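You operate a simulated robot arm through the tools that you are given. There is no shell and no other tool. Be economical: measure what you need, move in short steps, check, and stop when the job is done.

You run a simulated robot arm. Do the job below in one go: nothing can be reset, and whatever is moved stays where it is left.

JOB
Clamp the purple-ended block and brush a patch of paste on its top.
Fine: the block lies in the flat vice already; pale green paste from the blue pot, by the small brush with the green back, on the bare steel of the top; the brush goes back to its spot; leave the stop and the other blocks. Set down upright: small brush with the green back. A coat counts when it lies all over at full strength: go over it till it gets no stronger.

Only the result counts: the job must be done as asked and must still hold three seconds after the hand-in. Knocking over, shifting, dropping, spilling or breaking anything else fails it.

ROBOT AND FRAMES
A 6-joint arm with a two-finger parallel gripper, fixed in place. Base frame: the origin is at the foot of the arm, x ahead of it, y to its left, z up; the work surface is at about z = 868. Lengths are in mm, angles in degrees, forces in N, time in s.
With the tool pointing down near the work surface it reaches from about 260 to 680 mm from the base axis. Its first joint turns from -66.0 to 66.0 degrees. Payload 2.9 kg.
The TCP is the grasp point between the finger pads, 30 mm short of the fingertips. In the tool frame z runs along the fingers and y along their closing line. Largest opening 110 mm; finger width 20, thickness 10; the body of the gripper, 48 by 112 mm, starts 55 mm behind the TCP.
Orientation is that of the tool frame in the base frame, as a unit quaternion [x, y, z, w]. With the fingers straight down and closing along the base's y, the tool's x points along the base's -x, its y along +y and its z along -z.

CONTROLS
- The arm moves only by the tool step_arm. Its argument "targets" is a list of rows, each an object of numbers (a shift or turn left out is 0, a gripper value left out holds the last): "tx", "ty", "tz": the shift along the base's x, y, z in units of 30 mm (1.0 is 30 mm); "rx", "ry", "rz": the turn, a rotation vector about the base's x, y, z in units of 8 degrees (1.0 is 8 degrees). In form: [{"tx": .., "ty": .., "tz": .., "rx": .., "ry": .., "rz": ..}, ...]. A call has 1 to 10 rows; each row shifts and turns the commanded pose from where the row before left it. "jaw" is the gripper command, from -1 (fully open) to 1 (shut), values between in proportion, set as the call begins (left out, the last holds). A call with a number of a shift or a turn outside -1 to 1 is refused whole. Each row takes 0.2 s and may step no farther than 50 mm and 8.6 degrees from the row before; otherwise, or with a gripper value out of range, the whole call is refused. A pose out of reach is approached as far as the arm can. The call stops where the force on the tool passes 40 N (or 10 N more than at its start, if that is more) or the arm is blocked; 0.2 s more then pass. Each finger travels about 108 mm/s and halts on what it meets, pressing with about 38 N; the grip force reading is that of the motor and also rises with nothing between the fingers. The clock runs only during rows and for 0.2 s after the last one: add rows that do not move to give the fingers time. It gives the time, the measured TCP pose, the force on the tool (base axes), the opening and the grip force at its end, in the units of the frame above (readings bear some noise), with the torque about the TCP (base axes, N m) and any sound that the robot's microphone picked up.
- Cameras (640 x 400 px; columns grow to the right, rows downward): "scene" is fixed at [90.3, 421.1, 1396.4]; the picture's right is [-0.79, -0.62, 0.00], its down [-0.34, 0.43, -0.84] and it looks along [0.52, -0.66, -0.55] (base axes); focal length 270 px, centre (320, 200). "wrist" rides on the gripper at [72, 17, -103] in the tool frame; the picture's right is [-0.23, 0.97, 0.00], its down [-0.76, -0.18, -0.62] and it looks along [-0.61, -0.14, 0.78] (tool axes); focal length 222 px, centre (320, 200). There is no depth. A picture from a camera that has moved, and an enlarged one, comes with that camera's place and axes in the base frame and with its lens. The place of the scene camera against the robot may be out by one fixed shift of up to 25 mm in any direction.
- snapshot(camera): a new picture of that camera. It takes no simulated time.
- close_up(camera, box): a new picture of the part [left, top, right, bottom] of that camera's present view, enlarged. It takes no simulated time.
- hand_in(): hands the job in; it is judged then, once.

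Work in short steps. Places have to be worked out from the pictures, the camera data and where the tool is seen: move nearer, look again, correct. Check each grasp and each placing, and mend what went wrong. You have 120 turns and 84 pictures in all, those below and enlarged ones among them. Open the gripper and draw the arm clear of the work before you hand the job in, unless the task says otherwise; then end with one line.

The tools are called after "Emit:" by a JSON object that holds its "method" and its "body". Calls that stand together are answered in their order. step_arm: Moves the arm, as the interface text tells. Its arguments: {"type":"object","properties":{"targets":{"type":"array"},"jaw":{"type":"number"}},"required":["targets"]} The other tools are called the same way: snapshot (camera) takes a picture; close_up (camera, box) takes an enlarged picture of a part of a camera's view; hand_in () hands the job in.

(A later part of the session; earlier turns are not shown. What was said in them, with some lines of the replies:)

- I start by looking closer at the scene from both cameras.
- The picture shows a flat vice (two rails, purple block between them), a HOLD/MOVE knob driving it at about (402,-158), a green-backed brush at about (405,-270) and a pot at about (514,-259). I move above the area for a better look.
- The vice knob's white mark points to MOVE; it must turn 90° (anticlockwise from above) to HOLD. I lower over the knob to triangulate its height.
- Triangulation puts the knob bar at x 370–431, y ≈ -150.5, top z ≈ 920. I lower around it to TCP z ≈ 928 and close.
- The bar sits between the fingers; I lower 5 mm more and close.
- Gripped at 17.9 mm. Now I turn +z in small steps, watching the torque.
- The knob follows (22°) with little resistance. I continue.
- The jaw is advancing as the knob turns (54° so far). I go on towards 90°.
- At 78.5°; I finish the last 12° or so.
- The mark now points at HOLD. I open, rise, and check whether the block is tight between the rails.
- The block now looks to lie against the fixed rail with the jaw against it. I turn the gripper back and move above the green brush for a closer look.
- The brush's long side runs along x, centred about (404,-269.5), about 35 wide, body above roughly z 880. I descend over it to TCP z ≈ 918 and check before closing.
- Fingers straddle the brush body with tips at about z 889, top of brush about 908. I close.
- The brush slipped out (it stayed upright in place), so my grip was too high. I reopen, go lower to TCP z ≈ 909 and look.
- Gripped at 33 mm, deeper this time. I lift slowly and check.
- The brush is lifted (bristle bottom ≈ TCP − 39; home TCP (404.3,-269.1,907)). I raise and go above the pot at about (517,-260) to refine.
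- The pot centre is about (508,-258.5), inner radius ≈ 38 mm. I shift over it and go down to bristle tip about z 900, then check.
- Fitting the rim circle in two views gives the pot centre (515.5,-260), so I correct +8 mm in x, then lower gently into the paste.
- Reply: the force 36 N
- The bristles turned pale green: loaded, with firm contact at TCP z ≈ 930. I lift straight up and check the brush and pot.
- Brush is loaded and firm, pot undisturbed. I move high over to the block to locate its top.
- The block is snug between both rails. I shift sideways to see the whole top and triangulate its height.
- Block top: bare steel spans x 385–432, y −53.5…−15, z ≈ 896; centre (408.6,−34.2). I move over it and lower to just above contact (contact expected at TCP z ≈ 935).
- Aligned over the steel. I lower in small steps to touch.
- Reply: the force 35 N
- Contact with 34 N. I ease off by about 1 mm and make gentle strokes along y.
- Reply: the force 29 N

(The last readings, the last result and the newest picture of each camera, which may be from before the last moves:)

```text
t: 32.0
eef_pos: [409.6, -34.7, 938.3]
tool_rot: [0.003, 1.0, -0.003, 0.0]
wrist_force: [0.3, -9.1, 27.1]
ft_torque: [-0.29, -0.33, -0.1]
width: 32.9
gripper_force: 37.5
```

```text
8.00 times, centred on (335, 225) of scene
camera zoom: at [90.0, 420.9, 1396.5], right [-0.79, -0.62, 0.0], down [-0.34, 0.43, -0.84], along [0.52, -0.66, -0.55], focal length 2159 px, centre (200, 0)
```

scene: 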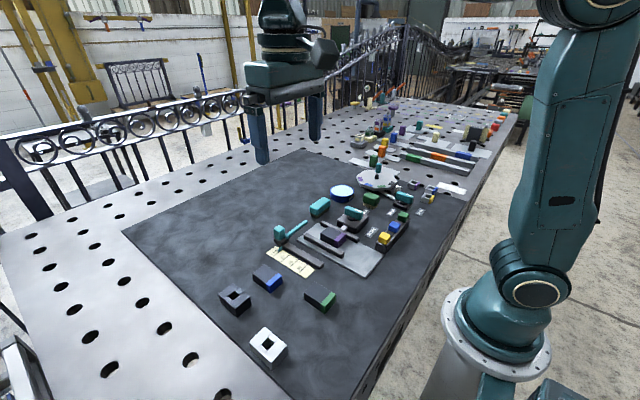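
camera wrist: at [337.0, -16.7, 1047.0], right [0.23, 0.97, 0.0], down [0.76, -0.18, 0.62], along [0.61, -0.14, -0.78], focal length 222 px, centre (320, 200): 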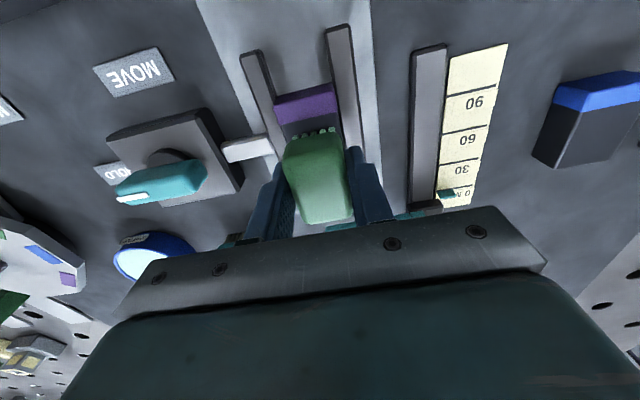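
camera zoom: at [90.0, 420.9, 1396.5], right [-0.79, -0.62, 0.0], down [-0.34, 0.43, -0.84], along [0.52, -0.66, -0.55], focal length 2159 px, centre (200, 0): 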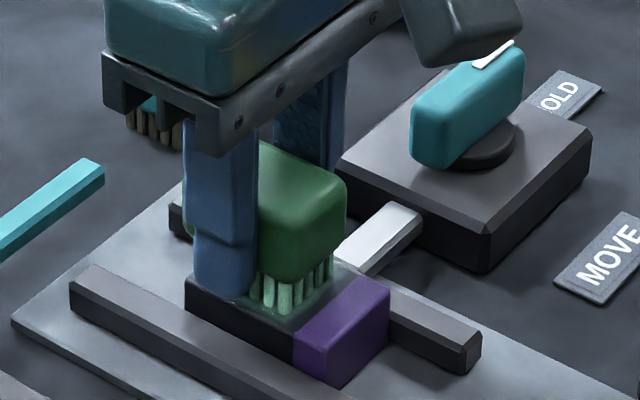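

Paste is beginning to show. I brush over the whole face with wider strokes (±9 mm in y) at several x offsets.

Emit:
{"method": "step_arm", "body": {"targets": [{"ty": 0.15}, {"ty": 0.15}, {"tx": 0.12}, {"ty": -0.15}, {"ty": -0.15}, {"ty": -0.15}, {"ty": -0.15}, {"tx": -0.12}, {"tx": -0.12}, {"ty": 0.15}]}}

Emit:
{"method": "step_arm", "body": {"targets": [{"ty": 0.15}, {"ty": 0.15}, {"ty": 0.15}, {"tx": 0.12}, {"ty": -0.15}, {"ty": -0.15}, {"ty": -0.15}, {"ty": -0.15}, {"ty": 0.15}, {"ty": 0.15}]}}

Emit:
{"method": "step_arm", "body": {"targets": [{"tz": 0.5}, {"tz": 1}, {"tz": 1}, {"ty": -1}, {"ty": -1}, {"ty": -0.8}]}}

Emit:
{"method": "close_up", "body": {"camera": "wrist", "box": [360, 20, 560, 160]}}

Emit:
{"method": "close_up", "body": {"camera": "scene", "box": [300, 200, 370, 250]}}

```text
t: 34.2
eef_pos: [405.0, -38.5, 937.8]
tool_rot: [0.001, 1.0, -0.001, -0.001]
wrist_force: [0.2, -6.0, 16.0]
ft_torque: [-0.13, -0.25, -0.09]
width: 33.3
gripper_force: 38.0
```

```text
t: 36.4
eef_pos: [409.1, -33.0, 936.3]
tool_rot: [0.001, 1.0, -0.001, 0.001]
wrist_force: [0.1, -4.5, 14.4]
ft_torque: [-0.16, -0.1, -0.04]
width: 32.9
gripper_force: 37.9
```

```text
t: 37.8
eef_pos: [408.6, -117.5, 1012.7]
tool_rot: [0.001, 1.0, 0.0, -0.001]
wrist_force: [-0.3, 1.1, -1.5]
ft_torque: [0.01, 0.01, -0.01]
width: 33.2
gripper_force: 37.9
```

```text
2.86 times, centred on (460, 90) of wrist
camera zoom: at [337.6, -100.9, 1115.7], right [0.23, 0.97, 0.0], down [0.76, -0.18, 0.62], along [0.61, -0.14, -0.78], focal length 635 px, centre (-80, 514)
```

zoom: 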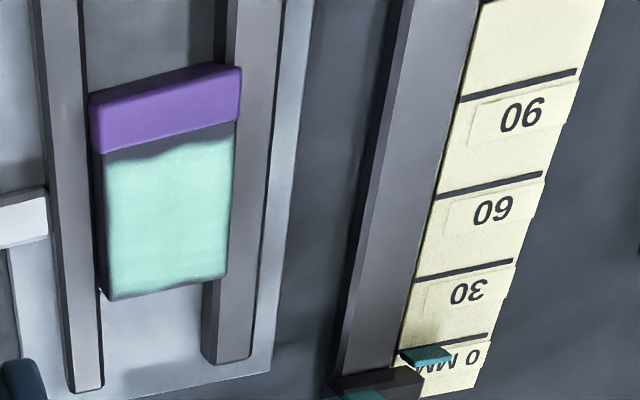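

```text
8.00 times, centred on (335, 225) of scene
camera zoom: at [90.3, 421.1, 1396.4], right [-0.79, -0.62, 0.0], down [-0.34, 0.43, -0.84], along [0.52, -0.66, -0.55], focal length 2159 px, centre (200, 0)
```

zoom: 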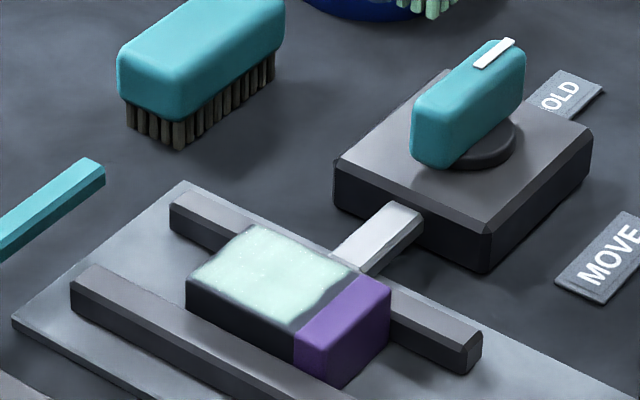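

The patch is nearly complete; a ~4 mm strip by the purple line and a thin edge at the far end are still bare. I go back for a second pass covering x 402–415.

Emit:
{"method": "step_arm", "body": {"targets": [{"ty": 1}, {"ty": 1}, {"ty": 0.8}, {"tx": -0.25, "tz": -1}, {"tz": -1}, {"tz": -0.4}, {"tz": -0.1}]}}

Emit:
{"method": "step_arm", "body": {"targets": [{"ty": 0.15}, {"ty": 0.15}, {"ty": -0.15}, {"ty": -0.15}, {"ty": -0.15}, {"ty": -0.15}, {"tx": 0.15}, {"ty": 0.15}, {"ty": 0.15}, {"ty": 0.15}]}}

Emit:
{"method": "step_arm", "body": {"targets": [{"ty": 0.15}, {"tx": 0.15}, {"ty": -0.15}, {"ty": -0.15}, {"ty": -0.15}, {"ty": -0.15}, {"tx": 0.15}, {"ty": 0.15}, {"ty": 0.15}, {"ty": 0.15}]}}

Emit:
{"method": "step_arm", "body": {"targets": [{"ty": 0.15}, {"tx": -0.2}, {"ty": -0.15}, {"ty": -0.15}, {"tz": 0.5}, {"tz": 1}, {"tz": 1}, {"ty": -1}, {"ty": -1}, {"ty": -0.8}]}}

Emit:
{"method": "close_up", "body": {"camera": "wrist", "box": [360, 20, 560, 160]}}

Emit:
{"method": "close_up", "body": {"camera": "scene", "box": [300, 200, 370, 250]}}

```text
t: 39.4
eef_pos: [401.7, -33.7, 938.3]
tool_rot: [0.001, 1.0, 0.0, 0.001]
wrist_force: [-0.2, 0.5, 1.3]
ft_torque: [0.02, -0.02, -0.01]
width: 33.3
gripper_force: 38.3
```

```text
t: 41.6
eef_pos: [406.1, -28.9, 937.0]
tool_rot: [0.001, 1.0, 0.0, 0.001]
wrist_force: [0.1, -1.5, 4.3]
ft_torque: [-0.03, -0.08, -0.04]
width: 33.0
gripper_force: 37.7
```

```text
t: 43.8
eef_pos: [414.5, -28.5, 935.9]
tool_rot: [0.001, 1.0, 0.0, 0.0]
wrist_force: [-0.3, -0.2, 1.4]
ft_torque: [0.02, 0.0, 0.0]
width: 33.3
gripper_force: 37.6
```

```text
t: 46.0
eef_pos: [408.9, -117.0, 1013.0]
tool_rot: [0.002, 1.0, 0.0, 0.0]
wrist_force: [0.3, -0.1, -0.5]
ft_torque: [0.03, 0.02, -0.01]
width: 33.1
gripper_force: 37.8
```

```text
2.86 times, centred on (460, 90) of wrist
camera zoom: at [337.1, -100.9, 1114.9], right [0.23, 0.97, 0.0], down [0.76, -0.18, 0.62], along [0.61, -0.14, -0.78], focal length 635 px, centre (-80, 514)
```

zoom: 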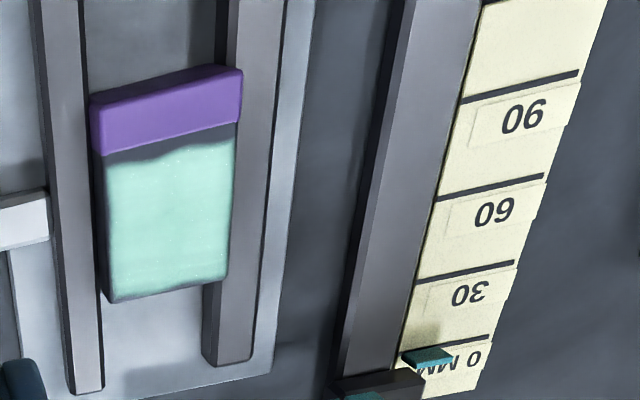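

```text
8.00 times, centred on (335, 225) of scene
camera zoom: at [90.3, 421.1, 1396.4], right [-0.79, -0.62, 0.0], down [-0.34, 0.43, -0.84], along [0.52, -0.66, -0.55], focal length 2159 px, centre (200, 0)
```

zoom: 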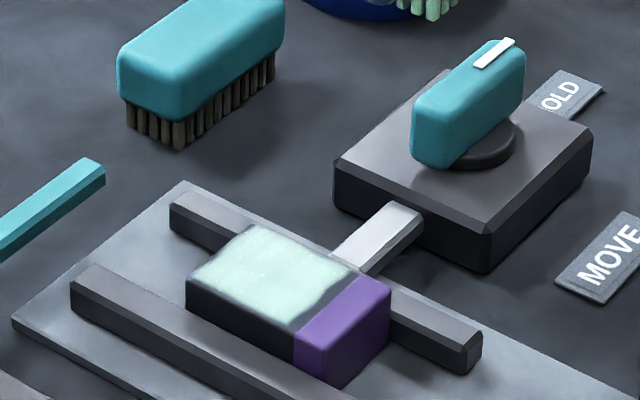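

The patch's outline hasn't changed, but that pass's contact was light (1–4 N). I do a third pass with firmer contact.

Emit:
{"method": "step_arm", "body": {"targets": [{"ty": 1}, {"ty": 1}, {"ty": 0.8}, {"tx": -0.18, "tz": -1}, {"tz": -1}, {"tz": -0.5}, {"tz": -0.03}]}}

Emit:
{"method": "step_arm", "body": {"targets": [{"tz": -0.03}]}}

```text
t: 47.6
eef_pos: [403.2, -33.3, 936.0]
tool_rot: [0.001, 1.0, 0.0, 0.001]
wrist_force: [-5.5, 0.8, 16.2]
ft_torque: [0.05, 0.2, -0.01]
width: 33.0
gripper_force: 38.7
```

```text
t: 48.0
eef_pos: [403.8, -32.9, 937.0]
tool_rot: [0.001, 1.0, 0.0, 0.002]
wrist_force: [-8.7, -0.4, 33.6]
ft_torque: [0.03, 0.37, -0.03]
width: 32.8
gripper_force: 37.8
```

Emit:
{"method": "step_arm", "body": {"targets": [{"tz": 0.02}, {"ty": 0.15}, {"ty": 0.15}, {"ty": -0.15}, {"ty": -0.15}, {"ty": -0.15}, {"ty": -0.15}, {"tx": 0.2}, {"ty": 0.15}, {"ty": 0.15}]}}

Emit:
{"method": "step_arm", "body": {"targets": [{"ty": 0.15}, {"ty": 0.15}, {"tx": 0.18}, {"ty": -0.15}, {"ty": -0.15}, {"ty": -0.15}, {"ty": -0.15}, {"tx": -0.2}, {"ty": 0.15}, {"ty": 0.15}]}}

Emit:
{"method": "step_arm", "body": {"targets": [{"tz": 0.5}, {"tz": 1}, {"tz": 1}, {"ty": -1}, {"ty": -1}, {"ty": -0.8}]}}

Emit:
{"method": "close_up", "body": {"camera": "wrist", "box": [360, 20, 560, 160]}}

Emit:
{"method": "close_up", "body": {"camera": "scene", "box": [300, 200, 370, 250]}}

```text
t: 50.2
eef_pos: [410.6, -34.6, 936.6]
tool_rot: [0.001, 1.0, -0.002, 0.001]
wrist_force: [0.4, -10.0, 28.0]
ft_torque: [-0.3, 0.03, 0.01]
width: 33.0
gripper_force: 38.1
```

```text
t: 52.4
eef_pos: [407.8, -34.7, 936.7]
tool_rot: [0.002, 1.0, 0.0, 0.0]
wrist_force: [-0.4, -8.3, 21.7]
ft_torque: [-0.25, -0.16, -0.04]
width: 33.3
gripper_force: 37.5
```

```text
t: 53.8
eef_pos: [408.8, -116.7, 1010.7]
tool_rot: [0.001, 1.0, 0.0, 0.0]
wrist_force: [0.2, -0.3, -0.1]
ft_torque: [0.01, 0.01, 0.01]
width: 32.9
gripper_force: 37.8
```

```text
2.86 times, centred on (460, 90) of wrist
camera zoom: at [336.7, -100.8, 1113.3], right [0.23, 0.97, 0.0], down [0.76, -0.18, 0.62], along [0.61, -0.14, -0.78], focal length 635 px, centre (-80, 514)
```

zoom: 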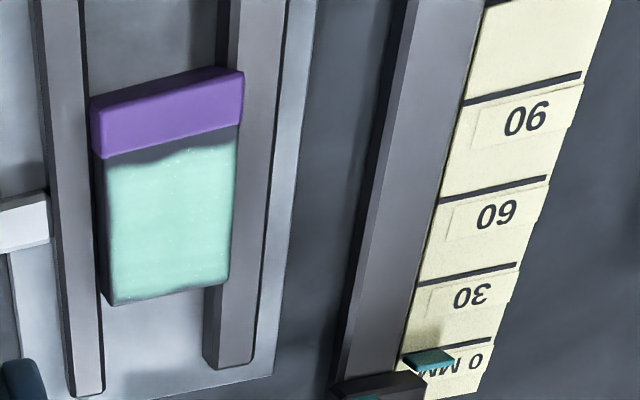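

```text
8.00 times, centred on (335, 225) of scene
camera zoom: at [90.3, 421.1, 1396.4], right [-0.79, -0.62, 0.0], down [-0.34, 0.43, -0.84], along [0.52, -0.66, -0.55], focal length 2159 px, centre (200, 0)
```

zoom: 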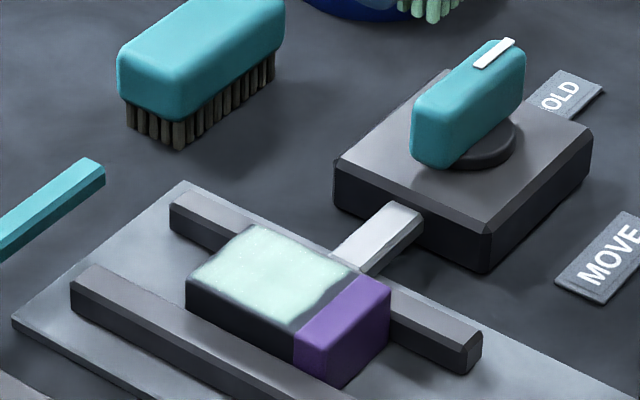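

No further change after a firm pass: the coat is at full strength. Now the brush goes back: I move above its spot (404.3,−269.1) and lower partway.

Emit:
{"method": "step_arm", "body": {"targets": [{"tx": -0.15, "ty": -0.85}, {"ty": -0.85}, {"ty": -0.85}, {"ty": -0.85}, {"ty": -0.85}, {"ty": -0.83}, {"tz": -1}, {"tz": -1}, {"tz": -0.6}]}}

Emit:
{"method": "snapshot", "body": {"camera": "wrist"}}

Emit:
{"method": "close_up", "body": {"camera": "scene", "box": [330, 150, 430, 220]}}

```text
t: 55.8
eef_pos: [404.5, -269.9, 933.4]
tool_rot: [0.002, 1.0, 0.0, 0.0]
wrist_force: [0.3, -0.2, -0.3]
ft_torque: [-0.02, 0.0, 0.01]
width: 33.0
gripper_force: 37.9
```

```text
36 pictures are left
camera wrist: at [332.7, -253.6, 1036.0], right [0.23, 0.97, 0.0], down [0.76, -0.18, 0.62], along [0.61, -0.14, -0.78], focal length 222 px, centre (320, 200)
```

wrist: 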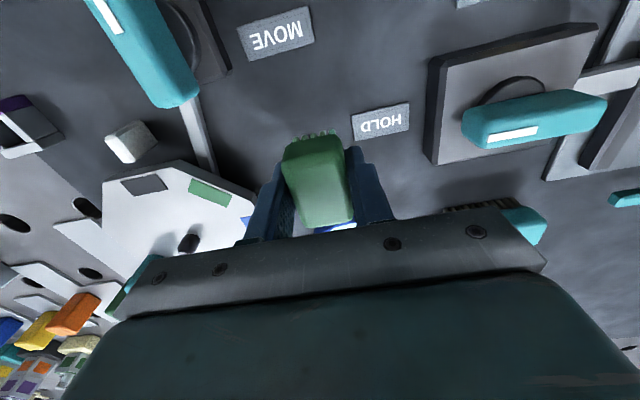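

```text
5.71 times, centred on (380, 185) of scene
camera zoom: at [90.3, 421.1, 1396.4], right [-0.79, -0.62, 0.0], down [-0.34, 0.43, -0.84], along [0.52, -0.66, -0.55], focal length 1542 px, centre (-23, 286)
```

zoom: 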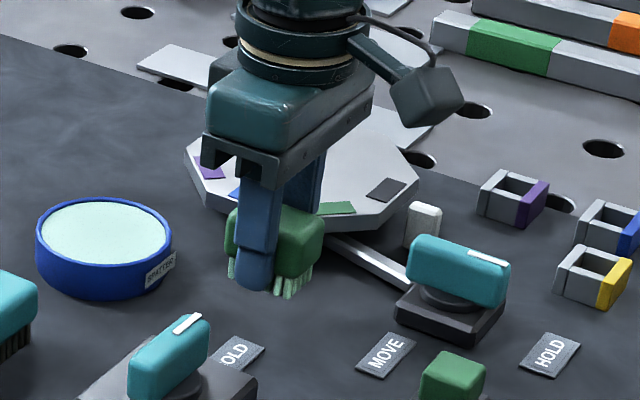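

The brush sits slightly tilted in the grip; lowering gently onto the table should level it. I descend in small steps.

Emit:
{"method": "step_arm", "body": {"targets": [{"tz": -0.4}, {"tz": -0.25}, {"tz": -0.12}, {"tz": -0.07}]}}

Emit:
{"method": "close_up", "body": {"camera": "scene", "box": [340, 165, 410, 215]}}

```text
t: 56.8
eef_pos: [403.7, -269.6, 907.3]
tool_rot: [0.001, 1.0, -0.001, 0.0]
wrist_force: [0.3, 0.0, -0.7]
ft_torque: [0.01, -0.02, 0.0]
width: 33.1
gripper_force: 37.8
```

```text
8.00 times, centred on (375, 190) of scene
camera zoom: at [90.3, 421.1, 1396.4], right [-0.79, -0.62, 0.0], down [-0.34, 0.43, -0.84], along [0.52, -0.66, -0.55], focal length 2159 px, centre (-120, 280)
```

zoom: 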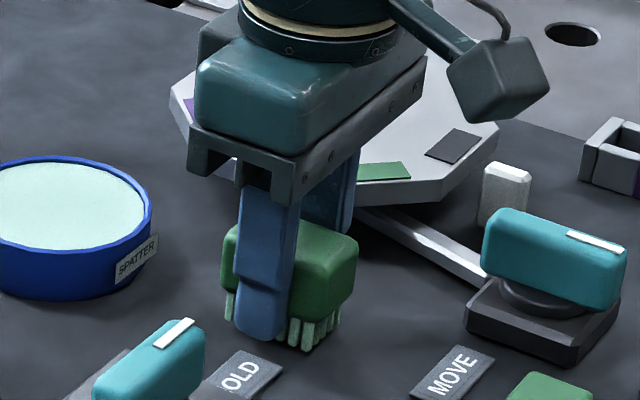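

No contact yet; I go on in about 1 mm steps, not below TCP z 901.

Emit:
{"method": "step_arm", "body": {"targets": [{"tz": -0.04}, {"tz": -0.04}, {"tz": -0.04}]}}

```text
t: 57.6
eef_pos: [404.8, -268.5, 904.6]
tool_rot: [0.001, 1.0, 0.0, 0.0]
wrist_force: [0.5, -0.2, 0.1]
ft_torque: [0.01, 0.01, 0.0]
width: 33.1
gripper_force: 38.1
```

Emit:
{"method": "step_arm", "body": {"targets": [{"tz": -0.04}, {"tz": -0.04}]}}

Emit:
{"method": "close_up", "body": {"camera": "scene", "box": [340, 165, 410, 215]}}

Emit:
{"method": "close_up", "body": {"camera": "wrist", "box": [240, 90, 400, 240]}}

```text
t: 58.2
eef_pos: [404.7, -269.1, 904.9]
tool_rot: [0.001, 1.0, 0.0, 0.001]
wrist_force: [-7.2, 5.6, 26.3]
ft_torque: [0.22, 0.2, 0.03]
width: 33.1
gripper_force: 38.8
```

```text
8.00 times, centred on (375, 190) of scene
camera zoom: at [89.8, 421.4, 1396.3], right [-0.79, -0.62, 0.0], down [-0.34, 0.43, -0.84], along [0.52, -0.66, -0.55], focal length 2159 px, centre (-120, 280)
```

zoom: 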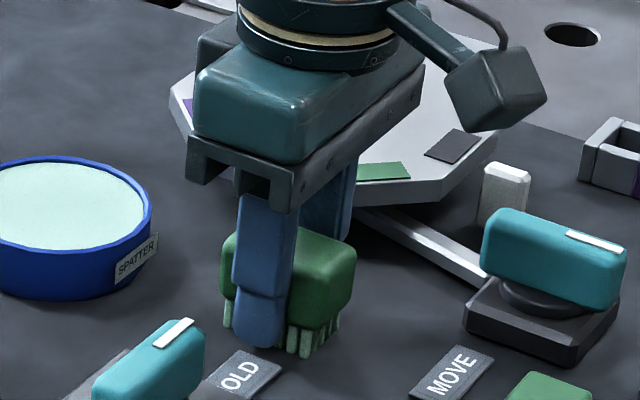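

```text
2.67 times, centred on (320, 165) of wrist
camera zoom: at [332.6, -252.9, 1006.6], right [0.23, 0.97, 0.0], down [0.76, -0.18, 0.63], along [0.61, -0.14, -0.78], focal length 592 px, centre (320, 293)
```

zoom: 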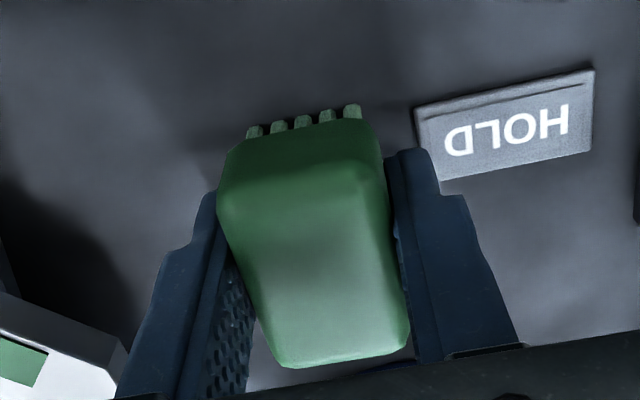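

Contact at 26 N on the table. I ease up about 1 mm and open slowly.

Emit:
{"method": "step_arm", "body": {"targets": [{"tz": 0.03}]}}

Emit:
{"method": "step_arm", "body": {"targets": [{}, {}, {}], "jaw": 0.2}}

Emit:
{"method": "close_up", "body": {"camera": "scene", "box": [340, 165, 410, 215]}}

```text
t: 58.6
eef_pos: [406.4, -269.5, 904.1]
tool_rot: [0.0, 1.0, 0.0, 0.001]
wrist_force: [-4.9, 3.8, 27.2]
ft_torque: [0.18, 0.13, -0.02]
width: 33.2
gripper_force: 38.2
```

```text
t: 59.4
eef_pos: [405.0, -269.8, 902.7]
tool_rot: [0.0, 1.0, 0.0, 0.0]
wrist_force: [-0.4, -0.4, -0.1]
ft_torque: [0.0, -0.02, -0.01]
width: 44.1
gripper_force: 0.0
```

```text
8.00 times, centred on (375, 190) of scene
camera zoom: at [90.3, 421.1, 1396.4], right [-0.79, -0.62, 0.0], down [-0.34, 0.43, -0.84], along [0.52, -0.66, -0.55], focal length 2159 px, centre (-120, 280)
```

zoom: 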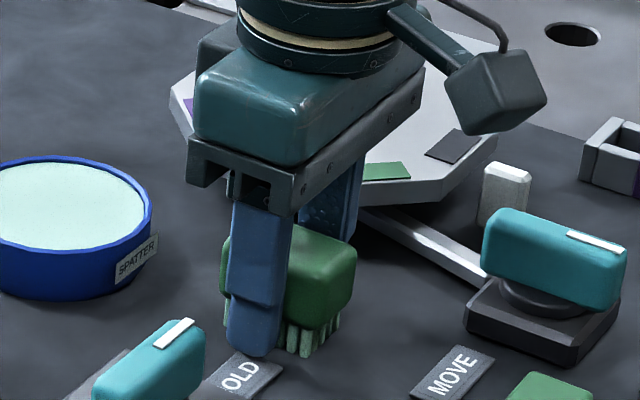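

Released and standing. I open a little more and rise clear, then check everything.

Emit:
{"method": "step_arm", "body": {"targets": [{}, {"tz": 0.3}, {"tz": 0.8}, {"tz": 1}, {"tz": 1}, {"tz": 1, "tx": -0.5}], "jaw": -0.1}}

Emit:
{"method": "snapshot", "body": {"camera": "wrist"}}

Emit:
{"method": "close_up", "body": {"camera": "scene", "box": [290, 150, 430, 250]}}

```text
t: 60.8
eef_pos: [387.5, -269.1, 1026.3]
tool_rot: [0.002, 1.0, -0.001, -0.001]
wrist_force: [-0.3, 0.5, 0.7]
ft_torque: [0.02, 0.0, -0.02]
width: 60.4
gripper_force: 0.1
```

```text
30 pictures are left
camera wrist: at [316.4, -253.4, 1128.8], right [0.23, 0.97, 0.0], down [0.76, -0.18, 0.62], along [0.61, -0.14, -0.78], focal length 222 px, centre (320, 200)
```

wrist: 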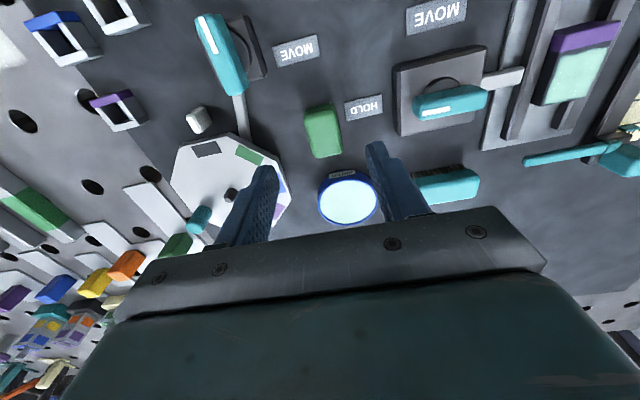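

```text
4.00 times, centred on (360, 200) of scene
camera zoom: at [90.3, 421.1, 1396.4], right [-0.79, -0.62, 0.0], down [-0.34, 0.43, -0.84], along [0.52, -0.66, -0.55], focal length 1080 px, centre (160, 200)
```

zoom: 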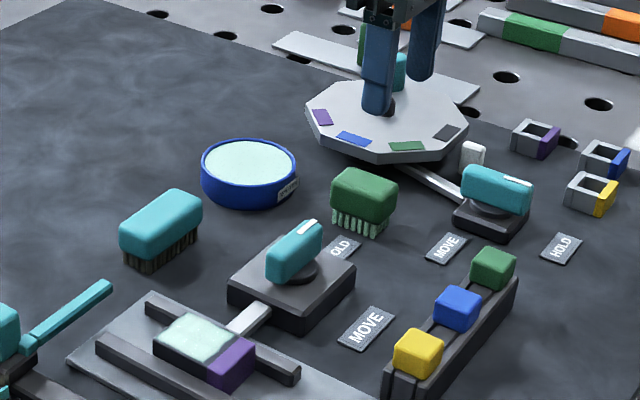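

The brush is upright on its original spot, the knob is on HOLD, the coat is complete and nothing else has shifted. I draw the arm up and clear.

Emit:
{"method": "step_arm", "body": {"targets": [{"tz": 1}, {"tz": 1}, {"tz": 1}, {"tz": 1}, {"tz": 1}, {}, {}, {}], "jaw": -1}}

Emit:
{"method": "snapshot", "body": {"camera": "scene"}}

```text
t: 62.6
eef_pos: [390.5, -269.1, 1174.4]
tool_rot: [0.0, 1.0, 0.0, 0.001]
wrist_force: [0.0, -0.2, -0.4]
ft_torque: [0.03, 0.04, -0.03]
width: 110.1
gripper_force: 0.1
```

```text
28 pictures are left
```

scene: 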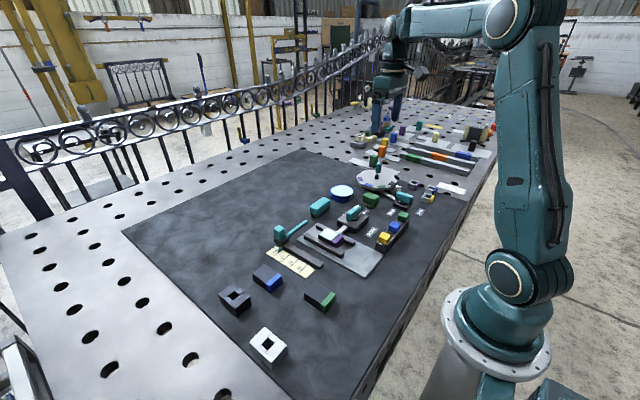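

All is in order and the arm is clear; I hand in.

Emit:
{"method": "hand_in", "body": {}}

```text
The job is handed in.
```

The purple-ended block is clamped, with the vice knob turned to HOLD. Its bare steel top has a full-strength coat of pale green paste, apart from a strip about 4 mm wide by the purple end and a thin far edge, which stayed bare after three passes. The small green-backed brush is upright on its spot.
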